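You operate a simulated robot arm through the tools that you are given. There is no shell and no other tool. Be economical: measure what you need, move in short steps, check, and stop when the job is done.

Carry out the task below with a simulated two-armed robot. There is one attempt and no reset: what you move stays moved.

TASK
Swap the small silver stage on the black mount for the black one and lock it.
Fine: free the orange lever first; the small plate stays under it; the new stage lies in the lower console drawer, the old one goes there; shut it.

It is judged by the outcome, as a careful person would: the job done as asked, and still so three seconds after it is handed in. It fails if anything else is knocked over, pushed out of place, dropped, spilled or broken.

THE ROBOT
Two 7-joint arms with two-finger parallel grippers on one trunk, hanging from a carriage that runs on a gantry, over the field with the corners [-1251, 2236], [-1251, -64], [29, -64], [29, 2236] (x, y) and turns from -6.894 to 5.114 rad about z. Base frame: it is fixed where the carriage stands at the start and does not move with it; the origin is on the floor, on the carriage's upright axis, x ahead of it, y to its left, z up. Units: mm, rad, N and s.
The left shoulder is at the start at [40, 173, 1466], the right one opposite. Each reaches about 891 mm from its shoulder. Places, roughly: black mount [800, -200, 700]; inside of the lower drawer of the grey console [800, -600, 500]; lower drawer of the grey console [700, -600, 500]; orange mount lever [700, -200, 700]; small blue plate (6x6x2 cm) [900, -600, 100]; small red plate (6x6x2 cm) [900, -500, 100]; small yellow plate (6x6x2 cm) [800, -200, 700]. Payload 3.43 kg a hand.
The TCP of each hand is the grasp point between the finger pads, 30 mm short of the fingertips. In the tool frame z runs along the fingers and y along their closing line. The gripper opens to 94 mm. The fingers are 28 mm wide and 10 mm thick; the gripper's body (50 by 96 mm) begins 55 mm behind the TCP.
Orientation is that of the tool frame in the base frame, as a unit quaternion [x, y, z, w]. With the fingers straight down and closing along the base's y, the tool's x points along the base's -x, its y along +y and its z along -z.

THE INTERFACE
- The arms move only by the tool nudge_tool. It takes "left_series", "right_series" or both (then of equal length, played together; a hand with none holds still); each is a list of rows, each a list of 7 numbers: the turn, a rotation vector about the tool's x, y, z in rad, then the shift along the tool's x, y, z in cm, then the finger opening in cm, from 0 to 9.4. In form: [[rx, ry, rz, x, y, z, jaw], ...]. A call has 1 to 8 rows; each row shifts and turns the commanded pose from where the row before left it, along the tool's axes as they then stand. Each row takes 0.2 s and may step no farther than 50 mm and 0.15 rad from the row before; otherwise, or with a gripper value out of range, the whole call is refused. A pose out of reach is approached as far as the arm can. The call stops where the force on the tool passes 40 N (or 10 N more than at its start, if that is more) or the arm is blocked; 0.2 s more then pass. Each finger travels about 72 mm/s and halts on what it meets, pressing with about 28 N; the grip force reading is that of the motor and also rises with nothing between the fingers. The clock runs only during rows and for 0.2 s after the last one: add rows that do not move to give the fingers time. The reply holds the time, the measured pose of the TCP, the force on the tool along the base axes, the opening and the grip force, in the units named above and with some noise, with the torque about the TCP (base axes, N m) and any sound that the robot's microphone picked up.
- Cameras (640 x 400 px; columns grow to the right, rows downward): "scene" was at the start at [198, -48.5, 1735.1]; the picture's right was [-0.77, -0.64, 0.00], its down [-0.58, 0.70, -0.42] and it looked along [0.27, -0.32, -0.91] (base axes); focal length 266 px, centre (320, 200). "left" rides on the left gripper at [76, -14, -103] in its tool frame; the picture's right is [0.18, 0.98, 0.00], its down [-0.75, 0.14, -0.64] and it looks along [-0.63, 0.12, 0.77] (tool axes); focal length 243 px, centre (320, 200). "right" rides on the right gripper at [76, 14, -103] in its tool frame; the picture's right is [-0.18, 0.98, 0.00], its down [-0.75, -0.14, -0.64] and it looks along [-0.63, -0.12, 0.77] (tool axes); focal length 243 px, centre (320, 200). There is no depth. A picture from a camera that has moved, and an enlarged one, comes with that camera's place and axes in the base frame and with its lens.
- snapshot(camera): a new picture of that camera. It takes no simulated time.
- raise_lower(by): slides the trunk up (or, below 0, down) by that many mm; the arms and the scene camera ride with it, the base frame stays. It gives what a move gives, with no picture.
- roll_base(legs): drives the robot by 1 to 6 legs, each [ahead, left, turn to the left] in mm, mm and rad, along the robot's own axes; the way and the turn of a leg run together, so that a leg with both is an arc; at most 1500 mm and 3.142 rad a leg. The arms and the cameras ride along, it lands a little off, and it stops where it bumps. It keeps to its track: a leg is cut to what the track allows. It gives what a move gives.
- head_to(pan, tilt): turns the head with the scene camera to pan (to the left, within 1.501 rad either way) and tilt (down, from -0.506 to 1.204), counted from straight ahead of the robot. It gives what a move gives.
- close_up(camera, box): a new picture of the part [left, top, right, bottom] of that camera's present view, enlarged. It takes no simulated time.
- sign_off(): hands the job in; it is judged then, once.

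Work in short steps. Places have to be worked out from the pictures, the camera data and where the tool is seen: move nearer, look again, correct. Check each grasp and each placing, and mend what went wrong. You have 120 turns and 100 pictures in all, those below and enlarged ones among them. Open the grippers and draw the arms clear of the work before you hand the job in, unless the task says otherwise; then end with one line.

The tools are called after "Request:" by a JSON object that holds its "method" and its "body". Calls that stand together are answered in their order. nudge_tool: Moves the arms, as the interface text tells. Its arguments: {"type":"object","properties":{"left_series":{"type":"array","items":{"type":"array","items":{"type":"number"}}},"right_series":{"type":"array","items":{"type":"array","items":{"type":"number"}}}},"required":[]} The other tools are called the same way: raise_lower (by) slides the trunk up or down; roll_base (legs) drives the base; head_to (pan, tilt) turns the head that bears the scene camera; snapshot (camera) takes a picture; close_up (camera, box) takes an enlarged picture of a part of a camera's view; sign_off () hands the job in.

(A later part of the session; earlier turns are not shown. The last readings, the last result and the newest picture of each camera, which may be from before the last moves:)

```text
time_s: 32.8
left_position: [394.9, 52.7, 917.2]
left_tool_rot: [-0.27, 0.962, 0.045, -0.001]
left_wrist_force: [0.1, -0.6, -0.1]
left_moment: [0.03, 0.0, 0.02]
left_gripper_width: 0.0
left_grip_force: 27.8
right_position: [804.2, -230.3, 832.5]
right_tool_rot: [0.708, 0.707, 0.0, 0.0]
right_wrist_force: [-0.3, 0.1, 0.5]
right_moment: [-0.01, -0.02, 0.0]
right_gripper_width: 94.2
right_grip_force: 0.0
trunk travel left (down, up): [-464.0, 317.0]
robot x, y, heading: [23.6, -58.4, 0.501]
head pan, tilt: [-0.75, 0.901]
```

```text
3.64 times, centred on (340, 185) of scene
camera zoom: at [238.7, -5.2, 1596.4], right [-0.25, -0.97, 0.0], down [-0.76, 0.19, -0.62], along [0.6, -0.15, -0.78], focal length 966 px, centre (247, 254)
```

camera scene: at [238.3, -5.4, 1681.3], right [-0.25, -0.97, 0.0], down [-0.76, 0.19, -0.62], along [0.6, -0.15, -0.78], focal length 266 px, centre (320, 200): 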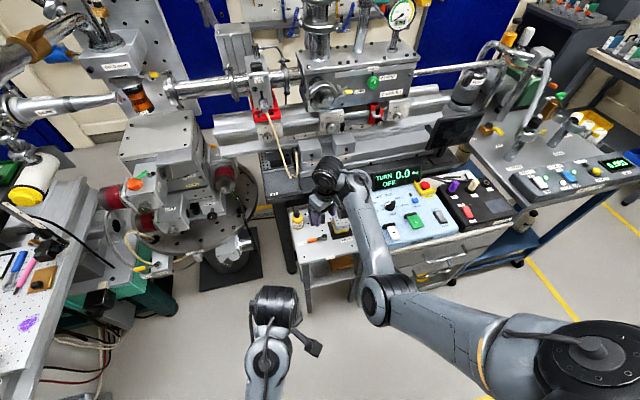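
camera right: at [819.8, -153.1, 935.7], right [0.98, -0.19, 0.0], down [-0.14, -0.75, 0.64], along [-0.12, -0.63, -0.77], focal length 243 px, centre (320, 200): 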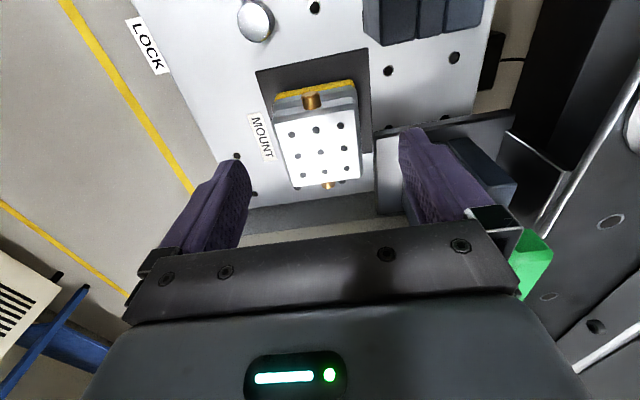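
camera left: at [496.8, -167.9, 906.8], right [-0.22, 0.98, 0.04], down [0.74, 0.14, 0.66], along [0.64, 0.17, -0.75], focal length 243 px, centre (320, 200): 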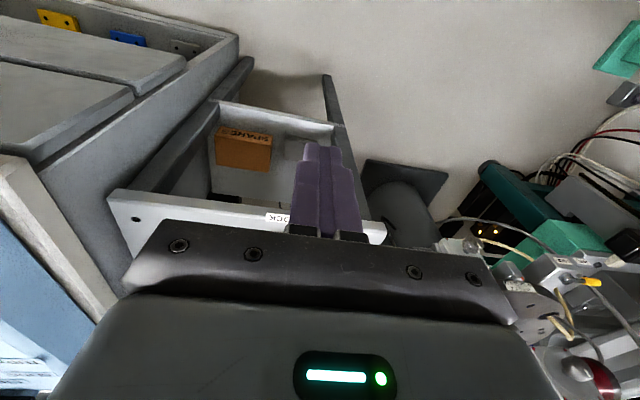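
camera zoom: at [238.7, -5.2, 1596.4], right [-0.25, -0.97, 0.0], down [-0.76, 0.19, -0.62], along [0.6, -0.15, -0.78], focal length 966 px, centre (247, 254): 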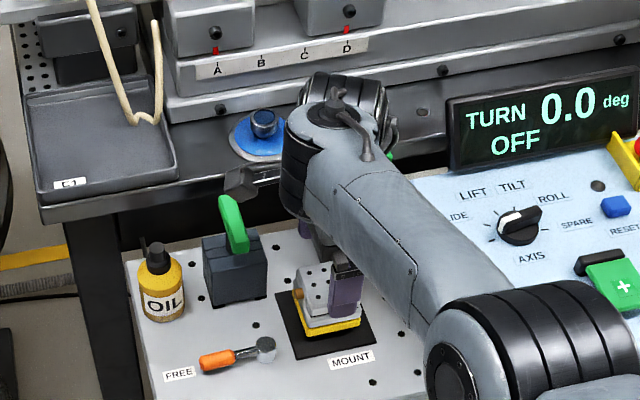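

Centred within ~2 mm. Lower another 42 mm so fingertips are at ≈z 760, just above the yellow plate.

Request:
{"method": "raise_lower", "body": {"by": -40}}

Request:
{"method": "snapshot", "body": {"camera": "right"}}

Request:
{"method": "close_up", "body": {"camera": "scene", "box": [290, 140, 380, 220]}}

```text
time_s: 33.6
left_position: [395.2, 51.7, 875.3]
left_tool_rot: [-0.27, 0.962, 0.045, -0.002]
left_wrist_force: [-0.2, 0.4, 1.0]
left_moment: [0.01, -0.01, 0.02]
left_gripper_width: 0.1
left_grip_force: 28.2
right_position: [803.3, -229.7, 793.7]
right_tool_rot: [0.708, 0.706, -0.001, 0.0]
right_wrist_force: [0.0, -0.1, -0.4]
right_moment: [-0.02, 0.03, 0.0]
right_gripper_width: 94.0
right_grip_force: 0.0
trunk travel left (down, up): [-424.0, 357.0]
robot x, y, heading: [27.3, -61.1, 0.496]
head pan, tilt: [-0.75, 0.901]
```

```text
67 pictures are left
camera right: at [819.8, -153.1, 895.7], right [0.98, -0.19, 0.0], down [-0.14, -0.75, 0.64], along [-0.12, -0.63, -0.77], focal length 243 px, centre (320, 200)
```

right: 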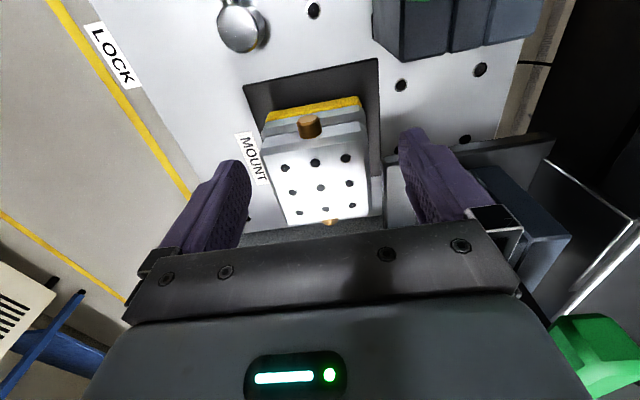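

```text
5.00 times, centred on (335, 180) of scene
camera zoom: at [238.7, -5.2, 1556.4], right [-0.25, -0.97, 0.0], down [-0.76, 0.19, -0.62], along [0.6, -0.15, -0.78], focal length 1329 px, centre (245, 300)
```

zoom: 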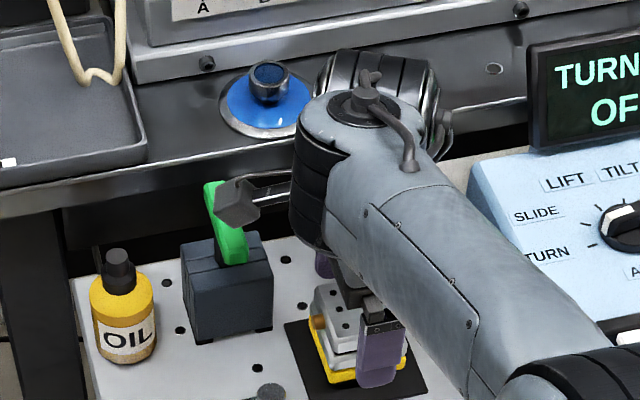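

Clear all round; fingertips ≈8 mm above the yellow plate. Close the grip.

Request:
{"method": "nudge_tool", "body": {"right_series": [[0, 0, 0, 0, 0, 0, 7.0], [0, 0, 0, 0, 0, 0, 5.5], [0, 0, 0, 0, 0, 0, 4.5], [0, 0, 0, 0, 0, 0, 4.5]]}}

```text
time_s: 34.6
left_position: [394.9, 53.5, 876.3]
left_tool_rot: [-0.27, 0.962, 0.045, -0.001]
left_wrist_force: [-0.1, 0.0, 0.0]
left_moment: [0.01, 0.0, 0.01]
left_gripper_width: 0.0
left_grip_force: 28.1
right_position: [804.6, -231.3, 793.0]
right_tool_rot: [0.708, 0.706, 0.0, 0.0]
right_wrist_force: [-0.2, 0.1, 0.6]
right_moment: [-0.02, -0.01, 0.03]
right_gripper_width: 59.5
right_grip_force: 28.0
trunk travel left (down, up): [-424.0, 357.0]
robot x, y, heading: [23.6, -61.4, 0.499]
head pan, tilt: [-0.75, 0.901]
```

Gripped at 59.5 mm. Lift 30 mm by the trunk and check that the yellow plate stays.

Request:
{"method": "raise_lower", "body": {"by": 30}}

Request:
{"method": "snapshot", "body": {"camera": "right"}}

```text
time_s: 35.4
left_position: [394.0, 53.2, 907.0]
left_tool_rot: [-0.27, 0.962, 0.045, -0.002]
left_wrist_force: [-1.3, -0.7, 0.5]
left_moment: [-0.01, -0.03, -0.01]
left_gripper_width: 0.2
left_grip_force: 28.0
right_position: [802.3, -229.6, 821.6]
right_tool_rot: [0.708, 0.707, -0.001, 0.0]
right_wrist_force: [-0.7, -0.4, -2.8]
right_moment: [0.02, -0.04, 0.02]
right_gripper_width: 59.5
right_grip_force: 28.0
trunk travel left (down, up): [-454.0, 327.0]
robot x, y, heading: [25.0, -61.8, 0.497]
head pan, tilt: [-0.75, 0.901]
```

```text
65 pictures are left
camera right: at [818.7, -153.1, 925.0], right [0.98, -0.19, 0.0], down [-0.14, -0.75, 0.64], along [-0.12, -0.63, -0.77], focal length 243 px, centre (320, 200)
```

right: 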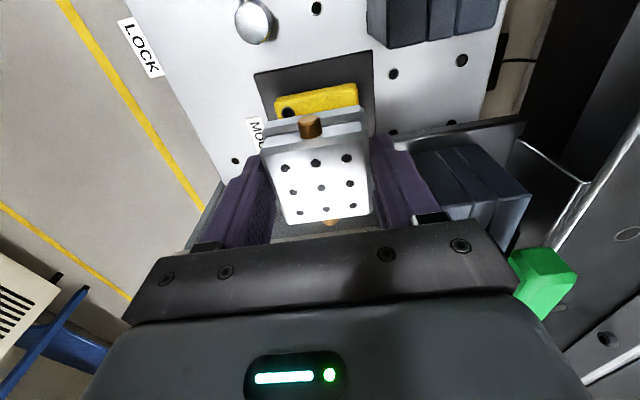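

Lift works and the yellow plate stays. Since the drawer must be opened first with this hand, I set the stage back on its plate for now.

Request:
{"method": "raise_lower", "body": {"by": -29}}

Request:
{"method": "nudge_tool", "body": {"right_series": [[0, 0, 0, 0, 0, 0.1, 6.5], [0, 0, 0, 0, 0, 0, 8], [0, 0, 0, 0, 0, 0, 9.4], [0, 0, 0, 0, 0, 0, 9.4]]}}

Request:
{"method": "raise_lower", "body": {"by": 130}}

Request:
{"method": "snapshot", "body": {"camera": "right"}}

```text
time_s: 36.1
left_position: [395.3, 52.0, 877.2]
left_tool_rot: [-0.27, 0.962, 0.045, -0.001]
left_wrist_force: [-0.3, 0.3, 0.4]
left_moment: [0.03, 0.0, 0.03]
left_gripper_width: 0.0
left_grip_force: 28.5
right_position: [803.3, -230.5, 794.6]
right_tool_rot: [0.708, 0.706, -0.002, 0.001]
right_wrist_force: [3.3, 0.0, -7.3]
right_moment: [0.01, -0.12, 0.02]
right_gripper_width: 59.5
right_grip_force: 28.0
trunk travel left (down, up): [-425.0, 356.0]
robot x, y, heading: [21.5, -63.6, 0.501]
head pan, tilt: [-0.75, 0.901]
```

```text
time_s: 37.1
left_position: [393.2, 52.6, 877.7]
left_tool_rot: [-0.27, 0.962, 0.045, -0.002]
left_wrist_force: [-0.2, -0.3, -0.5]
left_moment: [0.0, -0.01, 0.02]
left_gripper_width: 0.0
left_grip_force: 27.8
right_position: [803.4, -229.5, 792.1]
right_tool_rot: [0.708, 0.706, -0.001, 0.0]
right_wrist_force: [0.2, -1.1, -0.3]
right_moment: [0.03, 0.0, 0.01]
right_gripper_width: 94.1
right_grip_force: 0.1
trunk travel left (down, up): [-425.0, 356.0]
robot x, y, heading: [29.5, -59.9, 0.5]
head pan, tilt: [-0.75, 0.901]
```

```text
time_s: 38.7
left_position: [394.0, 51.5, 1006.1]
left_tool_rot: [-0.27, 0.962, 0.045, -0.002]
left_wrist_force: [0.9, 0.2, 0.9]
left_moment: [0.07, 0.0, 0.0]
left_gripper_width: 0.0
left_grip_force: 28.0
right_position: [804.5, -229.7, 922.8]
right_tool_rot: [0.708, 0.706, -0.001, 0.001]
right_wrist_force: [0.5, -0.1, -0.3]
right_moment: [0.03, -0.05, 0.0]
right_gripper_width: 94.1
right_grip_force: 0.2
trunk travel left (down, up): [-555.0, 226.0]
robot x, y, heading: [24.8, -62.4, 0.5]
head pan, tilt: [-0.75, 0.901]
```

```text
64 pictures are left
camera right: at [819.0, -152.8, 1025.1], right [0.98, -0.18, 0.0], down [-0.14, -0.75, 0.64], along [-0.12, -0.63, -0.77], focal length 243 px, centre (320, 200)
```

right: 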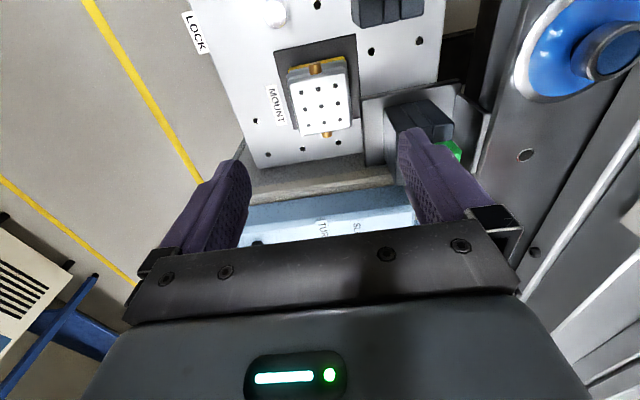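

Stage back in place. Now go for the drawer: retract in front of the console, then move along -y with the hand a bit lower relative to the shoulder.

Request:
{"method": "nudge_tool", "body": {"right_series": [[0, 0, 0, 0, -4.7, 0, 5], [0, 0, 0, 0, -4.7, 0, 5], [0, 0, 0, 0, -4.7, 0, 5], [0, 0, 0, 0, -4.7, 1, 5], [0, 0, 0, 0, -4.7, 2, 5], [0, 0, 0, -2, -4.5, 2, 5], [0, 0, 0, -4.5, -1, 2, 5], [0, 0, 0, -4.5, 0, 0, 5]]}}

Request:
{"method": "nudge_tool", "body": {"right_series": [[0, 0, 0, -4.5, 0, 1, 5], [0, 0, 0, -4.5, 0, 1, 5], [0, 0, 0, -4.5, 0, 1, 5], [0, 0, 0, -4.5, 0, 1, 5], [0, 0, 0, -4.5, 0, 0, 5], [0, 0, 0, -4, 0, 0, 5]]}}

```text
refused: row 5 steps farther than a row can; nothing moved
```

```text
time_s: 40.1
left_position: [395.6, 51.0, 1006.7]
left_tool_rot: [-0.27, 0.962, 0.044, -0.001]
left_wrist_force: [-0.8, -0.2, 0.0]
left_moment: [0.01, 0.05, -0.05]
left_gripper_width: 0.0
left_grip_force: 28.3
right_position: [763.8, -494.6, 898.2]
right_tool_rot: [0.707, 0.707, -0.001, 0.002]
right_wrist_force: [-0.1, 0.0, 0.6]
right_moment: [0.02, 0.03, 0.0]
right_gripper_width: 50.2
right_grip_force: 0.0
right hand out of reach, approached as far as the arm can: row 3, 4, 5, 6
trunk travel left (down, up): [-555.0, 226.0]
robot x, y, heading: [27.2, -57.0, 0.497]
head pan, tilt: [-0.75, 0.901]
```

The first call was refused and the second played over the console — no contact force, but I must check at once.

Request:
{"method": "snapshot", "body": {"camera": "right"}}

Request:
{"method": "snapshot", "body": {"camera": "scene"}}

```text
63 pictures are left
camera right: at [778.3, -417.4, 1000.8], right [0.98, -0.18, 0.0], down [-0.14, -0.75, 0.64], along [-0.12, -0.63, -0.77], focal length 243 px, centre (320, 200)
```

right: 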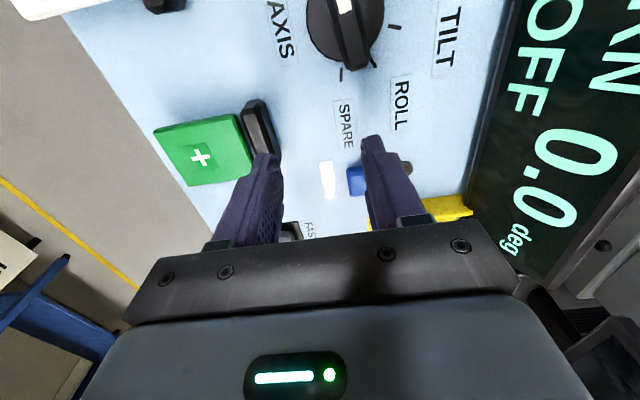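

```text
62 pictures are left
camera scene: at [239.3, -5.5, 1687.6], right [-0.25, -0.97, 0.0], down [-0.76, 0.19, -0.62], along [0.6, -0.15, -0.78], focal length 266 px, centre (320, 200)
```

scene: 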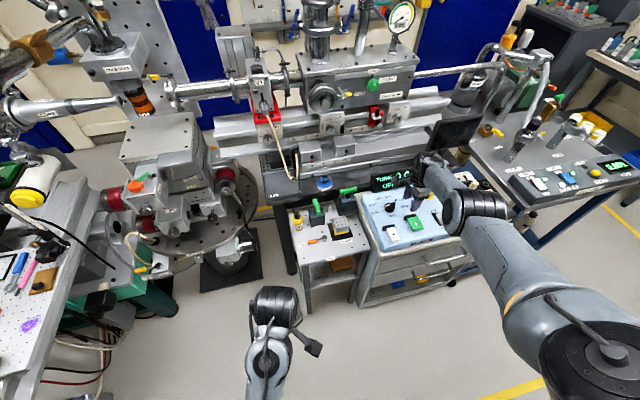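

Nothing touched. I raise the trunk for clearance, then withdraw along -x.

Request:
{"method": "raise_lower", "body": {"by": 80}}

Request:
{"method": "nudge_tool", "body": {"right_series": [[0, 0, 0, 0, -4.7, 0, 5], [0, 0, 0, 0, -4.7, 0, 5], [0, 0, 0, 0, -4.7, 0, 5], [0, 0, 0, 0, -4.7, 0, 5], [0, 0, 0, 0, -4.7, 0, 5], [0, 0, 0, 0, -4.7, 0, 5], [0, 0, 0, 0, -4.7, 0, 5], [0, 0, 0, 0, 0, 0, 5]]}}

```text
time_s: 41.2
left_position: [393.7, 54.0, 1087.5]
left_tool_rot: [-0.27, 0.962, 0.046, -0.001]
left_wrist_force: [-0.6, 0.7, 0.0]
left_moment: [0.01, -0.02, -0.02]
left_gripper_width: 0.0
left_grip_force: 27.3
right_position: [761.3, -493.3, 975.8]
right_tool_rot: [0.707, 0.707, -0.001, 0.001]
right_wrist_force: [-0.2, -1.0, -0.8]
right_moment: [0.0, -0.01, 0.02]
right_gripper_width: 49.9
right_grip_force: 0.0
trunk travel left (down, up): [-635.0, 146.0]
robot x, y, heading: [25.1, -62.2, 0.497]
head pan, tilt: [-0.75, 0.901]
```

```text
time_s: 43.0
left_position: [394.9, 51.7, 1087.2]
left_tool_rot: [-0.27, 0.962, 0.044, -0.001]
left_wrist_force: [1.0, 0.1, 0.0]
left_moment: [-0.01, 0.0, 0.0]
left_gripper_width: 0.0
left_grip_force: 28.3
right_position: [761.3, -493.2, 976.6]
right_tool_rot: [0.707, 0.707, -0.001, 0.001]
right_wrist_force: [-1.3, 1.0, 0.0]
right_moment: [0.02, 0.0, -0.01]
right_gripper_width: 50.2
right_grip_force: 0.1
right hand out of reach, approached as far as the arm can: row 1, 2, 3, 4, 5, 6, 7
trunk travel left (down, up): [-635.0, 146.0]
robot x, y, heading: [25.4, -59.2, 0.504]
head pan, tilt: [-0.75, 0.901]
```

The arm seems stuck at a wrist limit rather than distance (yaw relative to the arm grew as it swung right). I first unwind the command and the yaw a little.

Request:
{"method": "nudge_tool", "body": {"right_series": [[0, 0, 0, 0, 4.7, 0, 5], [0, 0, 0, 0, 4.7, 0, 5], [0, 0, 0, 0, 4.7, 0, 5], [0, 0, 0, 0, 4.7, 0, 5], [0, 0, 0, 0, 4.7, 0, 5], [0, 0, 0, 0, 4.7, 0, 5]]}}

Request:
{"method": "nudge_tool", "body": {"right_series": [[0, 0, -0.148, 0, 0, 0, 5], [0, 0, -0.148, 0, 0, 0, 5], [0, 0, -0.148, 0, 0, 0, 5], [0, 0, -0.148, 0, 0, 0, 5]]}}

```text
time_s: 44.5
left_position: [395.1, 52.1, 1088.0]
left_tool_rot: [-0.269, 0.962, 0.045, -0.001]
left_wrist_force: [-0.6, -0.4, 0.3]
left_moment: [0.0, -0.01, -0.03]
left_gripper_width: 0.0
left_grip_force: 28.0
right_position: [767.7, -496.0, 996.3]
right_tool_rot: [0.708, 0.706, -0.001, 0.001]
right_wrist_force: [0.5, 0.5, -0.9]
right_moment: [0.04, 0.04, 0.01]
right_gripper_width: 50.2
right_grip_force: 0.0
right hand out of reach, approached as far as the arm can: row 1, 2, 3, 4, 5, 6
trunk travel left (down, up): [-635.0, 146.0]
robot x, y, heading: [24.3, -63.2, 0.502]
head pan, tilt: [-0.75, 0.901]
```

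```text
time_s: 45.5
left_position: [394.0, 51.7, 1086.6]
left_tool_rot: [-0.27, 0.962, 0.044, -0.001]
left_wrist_force: [0.7, -1.2, 0.6]
left_moment: [0.0, -0.02, -0.02]
left_gripper_width: 0.0
left_grip_force: 28.2
right_position: [768.4, -496.3, 994.2]
right_tool_rot: [0.469, 0.883, -0.001, 0.001]
right_wrist_force: [0.1, 0.0, -0.7]
right_moment: [0.0, 0.01, -0.01]
right_gripper_width: 50.0
right_grip_force: 0.1
trunk travel left (down, up): [-635.0, 146.0]
robot x, y, heading: [26.1, -61.7, 0.502]
head pan, tilt: [-0.75, 0.901]
```

Rotation is responsive again. Test a short -x withdrawal at this yaw.

Request:
{"method": "nudge_tool", "body": {"right_series": [[0, 0, 0, 2.24, -3.3, 0, 5], [0, 0, 0, 2.24, -3.3, 0, 5], [0, 0, 0, 2.24, -3.3, 0, 5], [0, 0, 0, 0, 0, 0, 5]]}}

```text
time_s: 46.5
left_position: [394.4, 52.0, 1086.6]
left_tool_rot: [-0.271, 0.962, 0.045, -0.001]
left_wrist_force: [-0.6, -0.2, 0.3]
left_moment: [-0.01, 0.01, 0.0]
left_gripper_width: 0.0
left_grip_force: 27.9
right_position: [650.6, -495.3, 995.6]
right_tool_rot: [0.471, 0.882, -0.001, 0.001]
right_wrist_force: [0.5, -0.5, -0.2]
right_moment: [0.02, -0.03, -0.01]
right_gripper_width: 50.1
right_grip_force: 0.0
trunk travel left (down, up): [-635.0, 146.0]
robot x, y, heading: [24.3, -62.1, 0.5]
head pan, tilt: [-0.75, 0.901]
```

Works. Continue back to x≈420 and then to y≈-630, in front of the console.

Request:
{"method": "nudge_tool", "body": {"right_series": [[0, 0, 0, 2.58, -3.81, 1, 5], [0, 0, 0, 2.58, -3.81, 1, 5], [0, 0, 0, 2.58, -3.81, 1, 5], [0, 0, 0, 2.58, -3.81, 1, 5], [0, 0, 0, 2.58, -3.81, 1, 5], [0, 0, 0, -3.73, -2.52, 0, 5], [0, 0, 0, -3.73, -2.52, 0, 5], [0, 0, 0, -3.73, -2.52, 0, 5]]}}

```text
time_s: 48.2
left_position: [395.5, 50.1, 1086.6]
left_tool_rot: [-0.27, 0.962, 0.044, 0.0]
left_wrist_force: [0.1, 0.2, 0.3]
left_moment: [0.01, 0.0, -0.01]
left_gripper_width: 0.1
left_grip_force: 28.0
right_position: [422.4, -632.0, 945.3]
right_tool_rot: [0.471, 0.882, -0.002, 0.001]
right_wrist_force: [0.2, -0.1, 1.0]
right_moment: [0.05, 0.0, -0.01]
right_gripper_width: 50.0
right_grip_force: 0.0
trunk travel left (down, up): [-635.0, 146.0]
robot x, y, heading: [27.8, -58.5, 0.501]
head pan, tilt: [-0.75, 0.901]
```

Now yaw back square and tilt the hand ~0.75 rad so the fingers point forward-down with the closing line in the vertical x-z plane.

Request:
{"method": "nudge_tool", "body": {"right_series": [[0, 0, 0.148, 0, 0, 0, 5], [0, 0, 0.148, 0, 0, 0, 5], [0, 0, 0.148, 0, 0, 0, 5], [0, 0, 0.144, 0, 0, 0, 5], [0, 0, 0, 0, 0, 0, 5]]}}

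Request:
{"method": "nudge_tool", "body": {"right_series": [[-0.148, 0, 0, 0, 0, 0, 5], [-0.148, 0, 0, 0, 0, 0, 5], [-0.148, 0, 0, 0, 0, 0, 5], [-0.148, 0, 0, 0, 0, 0, 5], [-0.148, 0, 0, 0, 0, 0, 5], [0, 0, 0, 0, 0, 0, 5]]}}

```text
time_s: 49.5
left_position: [394.3, 54.1, 1086.2]
left_tool_rot: [-0.269, 0.962, 0.045, -0.001]
left_wrist_force: [0.4, -0.5, 0.7]
left_moment: [0.02, -0.05, 0.02]
left_gripper_width: 0.3
left_grip_force: 28.2
right_position: [419.5, -628.9, 944.4]
right_tool_rot: [0.707, 0.707, -0.001, 0.001]
right_wrist_force: [0.1, 0.2, -0.3]
right_moment: [0.02, -0.01, -0.01]
right_gripper_width: 50.1
right_grip_force: 0.0
trunk travel left (down, up): [-635.0, 146.0]
robot x, y, heading: [29.3, -62.9, 0.496]
head pan, tilt: [-0.75, 0.901]
```

```text
time_s: 50.9
left_position: [394.9, 53.5, 1087.0]
left_tool_rot: [-0.27, 0.962, 0.044, -0.001]
left_wrist_force: [0.0, -0.2, 1.2]
left_moment: [-0.01, 0.0, 0.03]
left_gripper_width: 0.0
left_grip_force: 28.3
right_position: [420.3, -628.0, 943.5]
right_tool_rot: [0.658, 0.66, 0.254, 0.258]
right_wrist_force: [-0.6, 0.7, 0.3]
right_moment: [-0.01, 0.0, 0.0]
right_gripper_width: 50.0
right_grip_force: 0.1
trunk travel left (down, up): [-635.0, 146.0]
robot x, y, heading: [22.6, -61.4, 0.502]
head pan, tilt: [-0.75, 0.901]
```

Tilt OK. Lower the trunk so the hand faces the lower handle, and look.

Request:
{"method": "raise_lower", "body": {"by": -400}}

Request:
{"method": "head_to", "body": {"pan": -1.3, "tilt": 0.85}}

Request:
{"method": "snapshot", "body": {"camera": "right"}}

Request:
{"method": "snapshot", "body": {"camera": "scene"}}

```text
time_s: 54.7
left_position: [395.2, 52.9, 687.6]
left_tool_rot: [-0.27, 0.962, 0.045, -0.001]
left_wrist_force: [-0.1, 0.1, -0.4]
left_moment: [0.02, 0.01, -0.05]
left_gripper_width: 0.0
left_grip_force: 28.0
right_position: [419.8, -628.1, 543.6]
right_tool_rot: [0.657, 0.661, 0.255, 0.257]
right_wrist_force: [-0.6, -0.3, -0.4]
right_moment: [0.0, -0.02, -0.01]
right_gripper_width: 50.1
right_grip_force: 0.0
trunk travel left (down, up): [-235.0, 546.0]
robot x, y, heading: [25.5, -60.3, 0.497]
head pan, tilt: [-0.75, 0.901]
```

```text
time_s: 55.6
left_position: [395.3, 52.1, 687.0]
left_tool_rot: [-0.27, 0.962, 0.045, -0.001]
left_wrist_force: [0.6, 0.5, 1.1]
left_moment: [-0.01, -0.02, -0.01]
left_gripper_width: 0.0
left_grip_force: 28.4
right_position: [418.8, -628.5, 544.5]
right_tool_rot: [0.658, 0.661, 0.255, 0.257]
right_wrist_force: [-0.8, 0.6, 0.5]
right_moment: [0.0, -0.01, 0.0]
right_gripper_width: 49.9
right_grip_force: 0.0
trunk travel left (down, up): [-235.0, 546.0]
robot x, y, heading: [24.3, -61.6, 0.503]
head pan, tilt: [-1.3, 0.85]
```

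```text
61 pictures are left
camera right: at [361.9, -551.6, 629.2], right [0.73, -0.18, 0.66], down [-0.54, -0.75, 0.38], along [0.43, -0.63, -0.64], focal length 243 px, centre (320, 200)
```

right: 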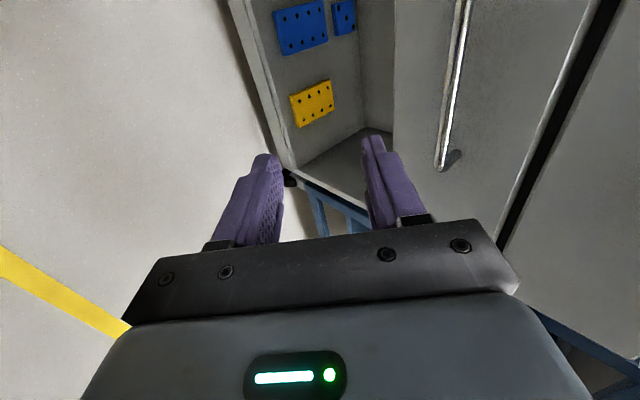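

```text
60 pictures are left
camera scene: at [220.0, -42.6, 1371.2], right [-0.72, -0.7, 0.0], down [-0.52, 0.54, -0.66], along [0.46, -0.47, -0.75], focal length 266 px, centre (320, 200)
```

scene: 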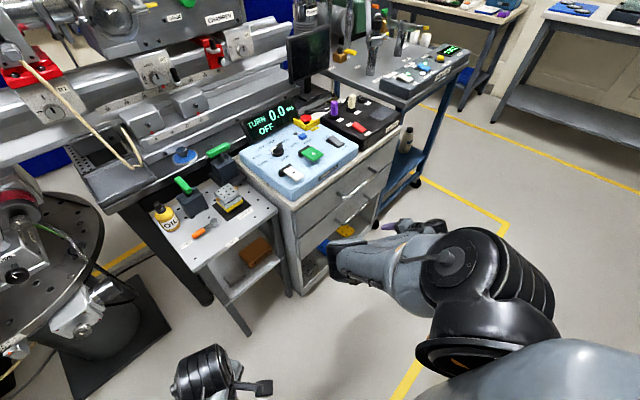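

The handle bar seen in the right view suggests z≈529 if x=599; I take a close-up of the scene to triangulate again.

Request:
{"method": "close_up", "body": {"camera": "scene", "box": [280, 160, 420, 280]}}

Request:
{"method": "close_up", "body": {"camera": "right", "box": [400, 0, 560, 200]}}

```text
3.33 times, centred on (350, 220) of scene
camera zoom: at [220.0, -42.6, 1371.2], right [-0.72, -0.7, 0.0], down [-0.52, 0.54, -0.66], along [0.46, -0.47, -0.75], focal length 886 px, centre (220, 133)
```

zoom: 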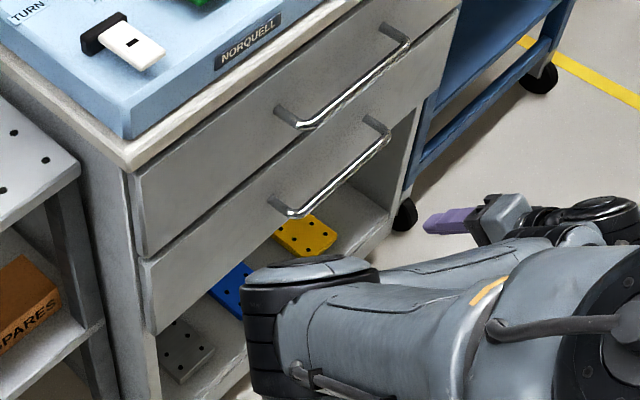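

```text
2.00 times, centred on (480, 100) of right
camera zoom: at [361.9, -551.6, 629.2], right [0.73, -0.18, 0.66], down [-0.54, -0.75, 0.38], along [0.43, -0.63, -0.64], focal length 485 px, centre (0, 400)
```

zoom: 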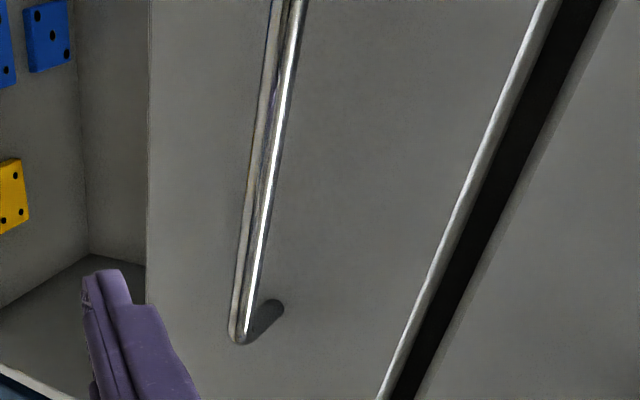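

Two views agree: bar at x≈575, z≈541, y from -535 to -703. Move to a pre-approach point (516,-620,605) along the tilted finger line, jaw 3 cm.

Request:
{"method": "nudge_tool", "body": {"right_series": [[0, 0, 0, 0.27, 3.76, 0.68, 3.5], [0, 0, 0, 0.27, 3.76, 0.68, 3.5], [0, 0, 0, 0.27, 3.76, 0.68, 3.5], [0, 0, 0, 0, 0, 0, 3.5]]}}

Request:
{"method": "snapshot", "body": {"camera": "right"}}

Request:
{"method": "close_up", "body": {"camera": "scene", "box": [280, 160, 420, 280]}}

```text
time_s: 56.6
left_position: [394.2, 51.3, 686.9]
left_tool_rot: [-0.27, 0.962, 0.044, 0.0]
left_wrist_force: [0.1, -0.4, -0.3]
left_moment: [0.01, -0.03, -0.01]
left_gripper_width: 0.1
left_grip_force: 28.4
right_position: [517.2, -622.8, 605.7]
right_tool_rot: [0.658, 0.66, 0.255, 0.257]
right_wrist_force: [-0.2, 0.0, -0.4]
right_moment: [0.01, -0.03, 0.0]
right_gripper_width: 35.1
right_grip_force: 0.1
trunk travel left (down, up): [-235.0, 546.0]
robot x, y, heading: [27.2, -63.1, 0.502]
head pan, tilt: [-1.3, 0.85]
```

```text
57 pictures are left
camera right: at [459.4, -545.2, 690.7], right [0.73, -0.18, 0.66], down [-0.53, -0.75, 0.38], along [0.43, -0.63, -0.64], focal length 243 px, centre (320, 200)
```

right: 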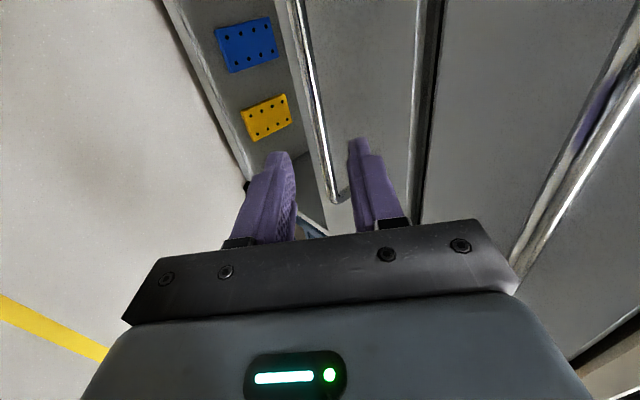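

```text
3.33 times, centred on (350, 220) of scene
camera zoom: at [219.6, -42.7, 1371.2], right [-0.72, -0.7, 0.0], down [-0.52, 0.54, -0.66], along [0.46, -0.47, -0.75], focal length 886 px, centre (220, 133)
```

zoom: 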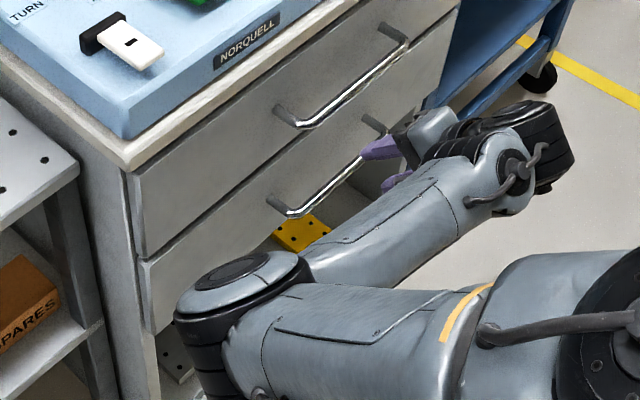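

Bar ≈(581,536) lies right on the finger axis, 95 mm from the TCP. Advance 77 mm along the fingers, then check.

Request:
{"method": "nudge_tool", "body": {"right_series": [[0, 0, 0, 0, 0, 3.5, 3.5], [0, 0, 0, 0, 0, 2.5, 3.5], [0, 0, 0, 0, 0, 1.7, 3.5], [0, 0, 0, 0, 0, 0, 3.5]]}}

Request:
{"method": "close_up", "body": {"camera": "right", "box": [200, 60, 440, 240]}}

```text
time_s: 57.6
left_position: [394.5, 52.2, 687.3]
left_tool_rot: [-0.27, 0.962, 0.045, 0.0]
left_wrist_force: [0.4, -0.8, -0.3]
left_moment: [0.01, 0.01, -0.01]
left_gripper_width: 0.1
left_grip_force: 27.7
right_position: [567.5, -622.6, 548.9]
right_tool_rot: [0.658, 0.66, 0.256, 0.256]
right_wrist_force: [0.1, 0.3, 0.1]
right_moment: [0.02, 0.01, 0.01]
right_gripper_width: 35.0
right_grip_force: 0.0
trunk travel left (down, up): [-235.0, 546.0]
robot x, y, heading: [26.9, -62.9, 0.502]
head pan, tilt: [-1.3, 0.85]
```

```text
2.22 times, centred on (320, 150) of right
camera zoom: at [510.6, -544.9, 633.6], right [0.73, -0.18, 0.66], down [-0.54, -0.75, 0.38], along [0.43, -0.63, -0.64], focal length 539 px, centre (320, 311)
```

zoom: 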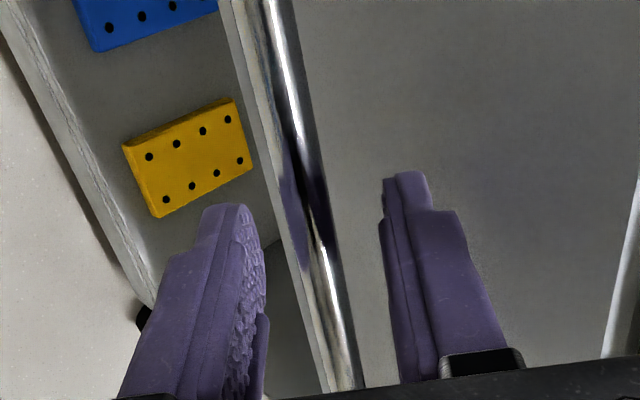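

Bar sits between the fingers. Close on it.

Request:
{"method": "nudge_tool", "body": {"right_series": [[0, 0, 0, 0, 0, 0, 2], [0, 0, 0, 0, 0, 0, 0], [0, 0, 0, 0, 0, 0, 0], [0, 0, 0, 0, 0, 0, 0]]}}

```text
time_s: 58.6
left_position: [394.4, 51.4, 686.9]
left_tool_rot: [-0.27, 0.962, 0.044, -0.002]
left_wrist_force: [0.8, -0.4, 0.1]
left_moment: [0.03, 0.01, -0.02]
left_gripper_width: 0.0
left_grip_force: 27.8
right_position: [567.4, -621.5, 548.2]
right_tool_rot: [0.658, 0.661, 0.254, 0.256]
right_wrist_force: [0.6, -1.9, -5.9]
right_moment: [-0.27, 0.09, 0.0]
right_gripper_width: 11.6
right_grip_force: 44.5
trunk travel left (down, up): [-235.0, 546.0]
robot x, y, heading: [25.3, -60.6, 0.505]
head pan, tilt: [-1.3, 0.85]
```

Gripped (11.6 mm bar). Pull straight -x with the arm, small steps first.

Request:
{"method": "nudge_tool", "body": {"right_series": [[0, 0, 0, 0, -1.1, -1.01, 0], [0, 0, 0, 0, -1.48, -1.35, 0], [0, 0, 0, 0, -1.48, -1.35, 0], [0, 0, 0, 0, -1.48, -1.35, 0], [0, 0, 0, 0, 0, 0, 0]]}}

Request:
{"method": "close_up", "body": {"camera": "scene", "box": [270, 150, 430, 290]}}

```text
time_s: 59.9
left_position: [393.8, 52.1, 686.6]
left_tool_rot: [-0.271, 0.962, 0.046, -0.001]
left_wrist_force: [0.2, -0.1, -0.3]
left_moment: [0.02, -0.02, -0.01]
left_gripper_width: 0.2
left_grip_force: 28.2
right_position: [492.7, -621.8, 547.6]
right_tool_rot: [0.659, 0.66, 0.253, 0.256]
right_wrist_force: [-1.3, -3.8, -7.2]
right_moment: [0.25, 0.12, 0.44]
right_gripper_width: 11.8
right_grip_force: 44.8
trunk travel left (down, up): [-235.0, 546.0]
robot x, y, heading: [24.4, -57.8, 0.502]
head pan, tilt: [-1.3, 0.85]
```

```text
2.86 times, centred on (350, 220) of scene
camera zoom: at [219.6, -42.9, 1371.2], right [-0.72, -0.7, 0.0], down [-0.52, 0.54, -0.66], along [0.46, -0.47, -0.75], focal length 759 px, centre (234, 143)
```

zoom: 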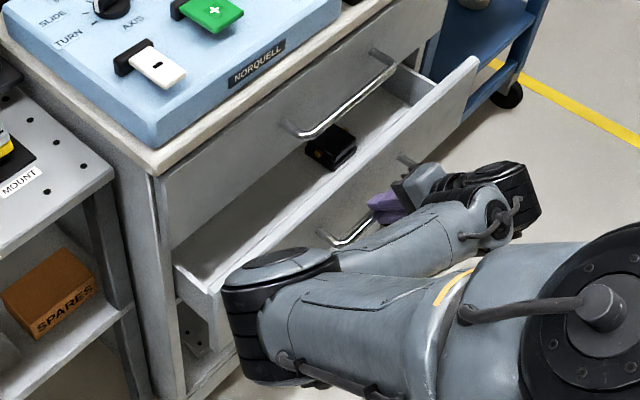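

The drawer opens smoothly and the black stage is visible inside. Pull about 140 mm further.

Request:
{"method": "nudge_tool", "body": {"right_series": [[0, 0, 0, 0, -2.2, -2.02, 0], [0, 0, 0, 0, -2.2, -2.02, 0], [0, 0, 0, 0, -2.2, -2.02, 0], [0, 0, 0, 0, -2.2, -2.02, 0], [0, 0, 0, 0, -2.2, -2.02, 0], [0, 0, 0, 0, 0, 0, 0]]}}

Request:
{"method": "snapshot", "body": {"camera": "scene"}}

```text
time_s: 61.2
left_position: [394.9, 52.3, 686.9]
left_tool_rot: [-0.27, 0.962, 0.044, -0.001]
left_wrist_force: [0.4, 0.2, -0.1]
left_moment: [-0.02, 0.0, 0.03]
left_gripper_width: 0.1
left_grip_force: 28.0
right_position: [346.2, -622.8, 549.2]
right_tool_rot: [0.658, 0.66, 0.255, 0.258]
right_wrist_force: [-0.7, -4.6, -3.7]
right_moment: [-0.48, 0.15, -0.3]
right_gripper_width: 11.6
right_grip_force: 45.0
trunk travel left (down, up): [-235.0, 546.0]
robot x, y, heading: [26.5, -62.1, 0.5]
head pan, tilt: [-1.3, 0.85]
```

```text
53 pictures are left
camera scene: at [219.9, -43.2, 1371.3], right [-0.72, -0.7, 0.0], down [-0.52, 0.54, -0.66], along [0.46, -0.47, -0.75], focal length 266 px, centre (320, 200)
```

scene: 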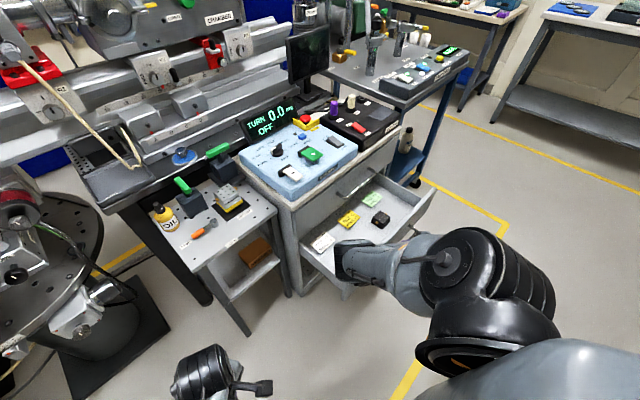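

Drawer is open ~220 mm, with several items in it. Zoom in.

Request:
{"method": "close_up", "body": {"camera": "scene", "box": [290, 170, 440, 270]}}

```text
4.00 times, centred on (365, 220) of scene
camera zoom: at [219.9, -43.2, 1371.3], right [-0.72, -0.7, 0.0], down [-0.52, 0.54, -0.66], along [0.46, -0.47, -0.75], focal length 1063 px, centre (140, 120)
```

zoom: 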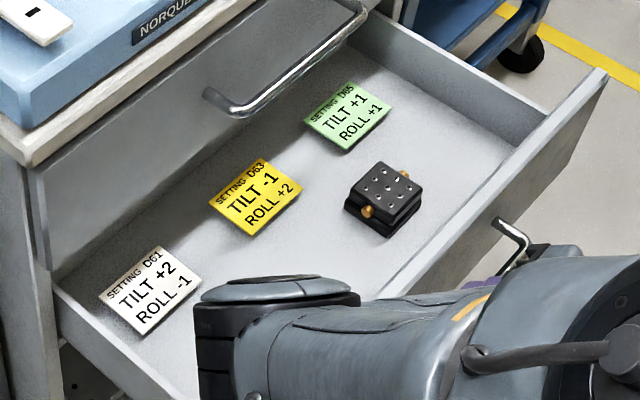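

Black stage ≈(495,-682), knobs on ±y as well; free floor for the silver one at ≈(495,-585), clear of the paper cards. Pull 30 mm more for clearance from the upper handle, then release and back off.

Request:
{"method": "nudge_tool", "body": {"right_series": [[0, 0, 0, 0, -1.1, -1.01, 0], [0, 0, 0, 0, -1.1, -1.01, 0], [0, 0, 0, 0, 0, 0, 0]]}}

Request:
{"method": "nudge_tool", "body": {"right_series": [[0, 0, 0, 0, 0, 0, 2.5], [0, 0, 0, 0, 0, 0, 3.5], [0, 0, 0, 0, 0, -2.5, 3.5], [0, 0, 0, 0, 0, -3.5, 3.5], [0, 0, 0, 0, 0, -3.5, 3.5], [0, 0, 0, 0, 0, 0, 3.5]]}}

```text
time_s: 62.0
left_position: [395.0, 50.0, 686.9]
left_tool_rot: [-0.27, 0.962, 0.044, -0.001]
left_wrist_force: [0.4, -0.7, -0.4]
left_moment: [-0.05, 0.01, -0.04]
left_gripper_width: 0.0
left_grip_force: 27.9
right_position: [318.4, -621.4, 548.4]
right_tool_rot: [0.658, 0.661, 0.255, 0.257]
right_wrist_force: [8.3, -14.3, -24.2]
right_moment: [0.38, 0.19, 0.42]
right_gripper_width: 11.5
right_grip_force: 45.3
trunk travel left (down, up): [-235.0, 546.0]
robot x, y, heading: [24.3, -61.3, 0.498]
head pan, tilt: [-1.3, 0.85]
```

```text
time_s: 63.5
left_position: [394.6, 52.5, 686.9]
left_tool_rot: [-0.27, 0.962, 0.045, -0.002]
left_wrist_force: [0.0, 1.0, -0.1]
left_moment: [0.0, 0.03, 0.02]
left_gripper_width: 0.1
left_grip_force: 27.7
right_position: [250.8, -618.9, 616.8]
right_tool_rot: [0.658, 0.661, 0.256, 0.255]
right_wrist_force: [0.1, 0.8, 0.2]
right_moment: [-0.01, -0.02, 0.0]
right_gripper_width: 35.0
right_grip_force: 0.1
trunk travel left (down, up): [-235.0, 546.0]
robot x, y, heading: [27.8, -60.3, 0.501]
head pan, tilt: [-1.3, 0.85]
```

Released. Now untilt the hand to straight down, then raise the trunk to travel height.

Request:
{"method": "nudge_tool", "body": {"right_series": [[0.148, 0, 0, 0, 0, 0, 6], [0.148, 0, 0, 0, 0, 0, 8], [0.148, 0, 0, 0, 0, 0, 9.4], [0.148, 0, 0, 0, 0, 0, 9.4], [0.148, 0, 0, 0, 0, 0, 9.4], [0, 0, 0, 0, 0, 0, 9.4]]}}

Request:
{"method": "raise_lower", "body": {"by": 330}}

Request:
{"method": "close_up", "body": {"camera": "scene", "box": [270, 170, 430, 290]}}

```text
time_s: 63.8
left_position: [393.9, 52.6, 686.4]
left_tool_rot: [-0.269, 0.962, 0.045, -0.001]
left_wrist_force: [-0.6, 1.0, -0.5]
left_moment: [-0.03, -0.01, -0.01]
left_gripper_width: 0.0
left_grip_force: 27.6
right_position: [250.2, -619.8, 618.4]
right_tool_rot: [0.66, 0.673, 0.235, 0.239]
right_wrist_force: [-1.2, -0.5, -5.6]
right_moment: [-0.39, -0.56, 0.13]
right_gripper_width: 59.8
right_grip_force: 0.0
trunk travel left (down, up): [-235.0, 546.0]
robot x, y, heading: [26.9, -61.7, 0.506]
head pan, tilt: [-1.3, 0.85]
stopped in row 1 (right hand): the force on the tool passed its limit at 75 N (the readings are from after the stop); the commanded pose is now the measured one
```

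```text
time_s: 67.0
left_position: [394.0, 53.2, 1015.8]
left_tool_rot: [-0.27, 0.962, 0.045, 0.0]
left_wrist_force: [-0.3, -0.6, -0.1]
left_moment: [0.01, -0.02, 0.02]
left_gripper_width: 0.0
left_grip_force: 28.4
right_position: [250.2, -621.0, 948.7]
right_tool_rot: [0.658, 0.673, 0.235, 0.242]
right_wrist_force: [-3.5, 1.9, -6.8]
right_moment: [-0.72, -0.65, 0.06]
right_gripper_width: 59.8
right_grip_force: 0.1
trunk travel left (down, up): [-565.0, 216.0]
robot x, y, heading: [25.3, -64.1, 0.502]
head pan, tilt: [-1.3, 0.85]
```

```text
3.33 times, centred on (350, 230) of scene
camera zoom: at [220.0, -42.6, 1701.2], right [-0.72, -0.7, 0.0], down [-0.52, 0.54, -0.66], along [0.46, -0.47, -0.75], focal length 886 px, centre (220, 100)
```

zoom: 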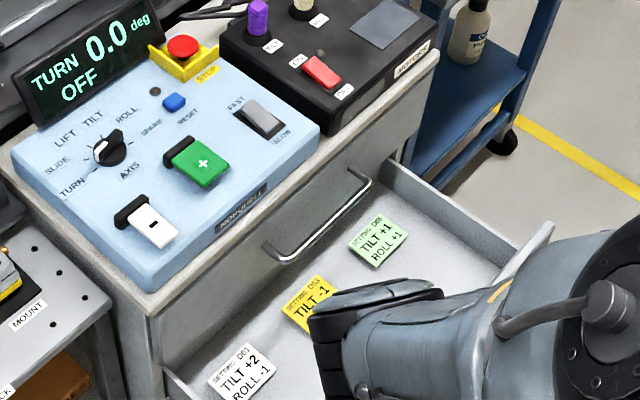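

Again the folded wrist touches the forearm. I move outward (+x) first to unfold, then untilt.

Request:
{"method": "nudge_tool", "body": {"right_series": [[0, 0, 0, 0, 3.2, 3.2, 9.4], [0, 0, 0, 0, 3.2, 3.2, 9.4], [0, 0, 0, 0, 3.2, 3.2, 9.4], [0, 0, 0, 0, 3.2, 3.2, 9.4], [0, 0, 0, 0, 0, 0, 9.4]]}}

Request:
{"method": "nudge_tool", "body": {"right_series": [[0.14, 0, 0, 0, 0, 0, 9.4], [0.14, 0, 0, 0, 0, 0, 9.4], [0.14, 0, 0, 0, 0, 0, 9.4], [0.14, 0, 0, 0, 0, 0, 9.4], [0.14, 0, 0, 0, 0, 0, 9.4], [0, 0, 0, 0, 0, 0, 9.4]]}}

```text
time_s: 68.2
left_position: [393.7, 52.3, 1017.2]
left_tool_rot: [-0.27, 0.962, 0.045, -0.001]
left_wrist_force: [0.4, 0.3, 1.1]
left_moment: [0.0, -0.01, 0.0]
left_gripper_width: 0.2
left_grip_force: 28.2
right_position: [434.2, -617.5, 931.8]
right_tool_rot: [0.659, 0.673, 0.236, 0.24]
right_wrist_force: [-0.5, 0.3, 0.3]
right_moment: [0.01, 0.02, -0.01]
right_gripper_width: 94.0
right_grip_force: 0.1
trunk travel left (down, up): [-565.0, 216.0]
robot x, y, heading: [22.1, -58.6, 0.5]
head pan, tilt: [-1.3, 0.85]
```

```text
time_s: 69.6
left_position: [393.3, 53.0, 1015.7]
left_tool_rot: [-0.271, 0.962, 0.045, -0.001]
left_wrist_force: [-0.5, 0.1, 0.5]
left_moment: [-0.02, 0.0, 0.04]
left_gripper_width: 0.0
left_grip_force: 28.2
right_position: [430.5, -616.3, 930.4]
right_tool_rot: [0.701, 0.713, -0.011, 0.0]
right_wrist_force: [-0.5, 0.7, 0.3]
right_moment: [0.02, 0.01, -0.03]
right_gripper_width: 94.2
right_grip_force: 0.0
trunk travel left (down, up): [-565.0, 216.0]
robot x, y, heading: [24.7, -59.9, 0.502]
head pan, tilt: [-1.3, 0.85]
```

Upright again. Raise 70 mm for clearance, then cross diagonally to above the mount, correcting the small tilt.

Request:
{"method": "raise_lower", "body": {"by": 70}}

Request:
{"method": "nudge_tool", "body": {"right_series": [[-0.0156, 0.0156, 0.017, 0, 0, 0, 9.4], [0, 0, 0, 3.5, 3.4, 0, 9.4], [0, 0, 0, 3.5, 3.4, 0, 9.4], [0, 0, 0, 3.5, 3.4, 0, 9.4], [0, 0, 0, 3.5, 3.4, 0, 9.4], [0, 0, 0, 3.5, 3.4, 0, 9.4], [0, 0, 0, 3.5, 3.4, 0, 9.4], [0, 0, 0, 0, 0, 0, 9.4]]}}

```text
time_s: 70.7
left_position: [393.0, 53.2, 1086.0]
left_tool_rot: [-0.271, 0.962, 0.044, 0.0]
left_wrist_force: [0.2, -0.1, -0.2]
left_moment: [0.0, 0.01, 0.01]
left_gripper_width: 0.1
left_grip_force: 27.9
right_position: [431.2, -618.6, 1000.6]
right_tool_rot: [0.701, 0.713, -0.01, -0.001]
right_wrist_force: [-0.4, 0.4, -0.6]
right_moment: [0.0, 0.0, -0.01]
right_gripper_width: 93.9
right_grip_force: 0.0
trunk travel left (down, up): [-635.0, 146.0]
robot x, y, heading: [27.1, -62.8, 0.499]
head pan, tilt: [-1.3, 0.85]
```

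```text
time_s: 72.5
left_position: [394.7, 51.3, 1087.9]
left_tool_rot: [-0.27, 0.962, 0.045, -0.001]
left_wrist_force: [0.4, -0.7, 0.5]
left_moment: [0.02, 0.0, 0.0]
left_gripper_width: 0.2
left_grip_force: 28.4
right_position: [635.4, -408.1, 999.6]
right_tool_rot: [0.708, 0.706, 0.001, -0.001]
right_wrist_force: [0.5, 0.7, -0.6]
right_moment: [0.0, -0.02, 0.02]
right_gripper_width: 94.0
right_grip_force: 0.1
trunk travel left (down, up): [-635.0, 146.0]
robot x, y, heading: [24.4, -64.1, 0.503]
head pan, tilt: [-1.3, 0.85]
```

Good; continue to above the stage.

Request:
{"method": "nudge_tool", "body": {"right_series": [[0, 0, 0, 3.56, 3.38, 0, 9.4], [0, 0, 0, 3.56, 3.38, 0, 9.4], [0, 0, 0, 3.56, 3.38, 0, 9.4], [0, 0, 0, 3.56, 3.38, 0, 9.4], [0, 0, 0, 3.56, 3.38, 0, 9.4], [0, 0, 0, 0, 0, 0, 9.4]]}}

Request:
{"method": "raise_lower", "body": {"by": -165}}

Request:
{"method": "snapshot", "body": {"camera": "right"}}

```text
time_s: 73.9
left_position: [394.4, 52.7, 1088.0]
left_tool_rot: [-0.27, 0.962, 0.045, -0.002]
left_wrist_force: [-0.3, 0.7, -0.6]
left_moment: [0.01, -0.01, -0.02]
left_gripper_width: 0.2
left_grip_force: 27.8
right_position: [804.5, -231.2, 999.8]
right_tool_rot: [0.707, 0.707, 0.002, -0.001]
right_wrist_force: [0.8, -0.5, 0.0]
right_moment: [-0.01, -0.01, 0.03]
right_gripper_width: 93.9
right_grip_force: 0.0
trunk travel left (down, up): [-635.0, 146.0]
robot x, y, heading: [26.0, -61.2, 0.505]
head pan, tilt: [-1.3, 0.85]
```

```text
time_s: 75.8
left_position: [394.8, 52.6, 921.1]
left_tool_rot: [-0.269, 0.962, 0.045, -0.001]
left_wrist_force: [0.2, -0.1, 0.0]
left_moment: [0.01, -0.04, -0.01]
left_gripper_width: 0.0
left_grip_force: 28.0
right_position: [806.1, -231.9, 835.3]
right_tool_rot: [0.708, 0.706, 0.002, 0.0]
right_wrist_force: [-0.2, -0.5, 0.3]
right_moment: [0.03, -0.03, 0.0]
right_gripper_width: 94.0
right_grip_force: 0.1
trunk travel left (down, up): [-470.0, 311.0]
robot x, y, heading: [25.7, -63.3, 0.507]
head pan, tilt: [-1.3, 0.85]
```

```text
50 pictures are left
camera right: at [821.2, -154.5, 938.9], right [0.98, -0.19, 0.0], down [-0.14, -0.75, 0.64], along [-0.12, -0.63, -0.77], focal length 243 px, centre (320, 200)
```

right: 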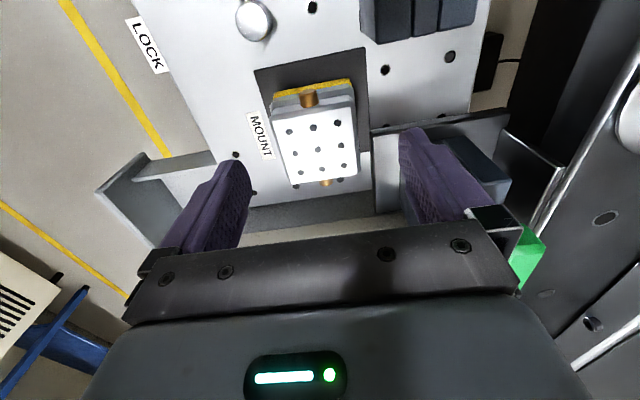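

Well centred as before. Lower 42 mm, grip.

Request:
{"method": "raise_lower", "body": {"by": -42}}

Request:
{"method": "nudge_tool", "body": {"right_series": [[0, 0, 0, 0, 0, 0, 7.0], [0, 0, 0, 0, 0, 0, 5.5], [0, 0, 0, 0, 0, 0, 4.5], [0, 0, 0, 0, 0, 0, 4.5]]}}

Request:
{"method": "raise_lower", "body": {"by": 207}}

Request:
{"method": "snapshot", "body": {"camera": "right"}}

```text
time_s: 76.6
left_position: [395.2, 53.2, 880.7]
left_tool_rot: [-0.27, 0.962, 0.046, -0.001]
left_wrist_force: [0.3, -0.3, -0.3]
left_moment: [0.01, 0.0, 0.0]
left_gripper_width: 0.1
left_grip_force: 27.4
right_position: [805.5, -231.3, 794.3]
right_tool_rot: [0.708, 0.706, 0.001, 0.0]
right_wrist_force: [0.8, -0.8, 0.0]
right_moment: [0.01, 0.0, 0.02]
right_gripper_width: 93.9
right_grip_force: 0.0
trunk travel left (down, up): [-428.0, 353.0]
robot x, y, heading: [27.5, -61.0, 0.502]
head pan, tilt: [-1.3, 0.85]
```

```text
time_s: 77.6
left_position: [394.3, 52.4, 880.3]
left_tool_rot: [-0.27, 0.962, 0.045, -0.002]
left_wrist_force: [0.5, 0.5, 1.2]
left_moment: [0.02, -0.02, 0.01]
left_gripper_width: 0.1
left_grip_force: 28.1
right_position: [804.5, -230.8, 792.5]
right_tool_rot: [0.708, 0.706, 0.001, 0.0]
right_wrist_force: [-6.4, -0.6, 4.9]
right_moment: [0.0, 0.26, -0.01]
right_gripper_width: 59.3
right_grip_force: 28.1
trunk travel left (down, up): [-428.0, 353.0]
robot x, y, heading: [25.0, -60.5, 0.495]
head pan, tilt: [-1.3, 0.85]
```

```text
time_s: 79.9
left_position: [395.6, 51.6, 1086.5]
left_tool_rot: [-0.27, 0.962, 0.045, -0.001]
left_wrist_force: [0.1, 0.0, 0.7]
left_moment: [0.02, 0.03, 0.01]
left_gripper_width: 0.0
left_grip_force: 27.9
right_position: [805.0, -231.6, 1000.4]
right_tool_rot: [0.708, 0.706, 0.001, -0.001]
right_wrist_force: [-1.1, 0.4, -2.5]
right_moment: [0.01, -0.01, 0.02]
right_gripper_width: 59.7
right_grip_force: 28.1
trunk travel left (down, up): [-635.0, 146.0]
robot x, y, heading: [25.3, -61.1, 0.496]
head pan, tilt: [-1.3, 0.85]
```

```text
49 pictures are left
camera right: at [820.6, -154.4, 1103.3], right [0.98, -0.19, 0.0], down [-0.14, -0.75, 0.64], along [-0.12, -0.63, -0.77], focal length 243 px, centre (320, 200)
```

right: 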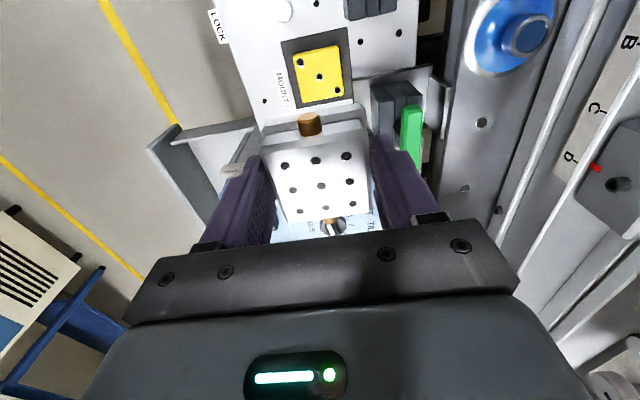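

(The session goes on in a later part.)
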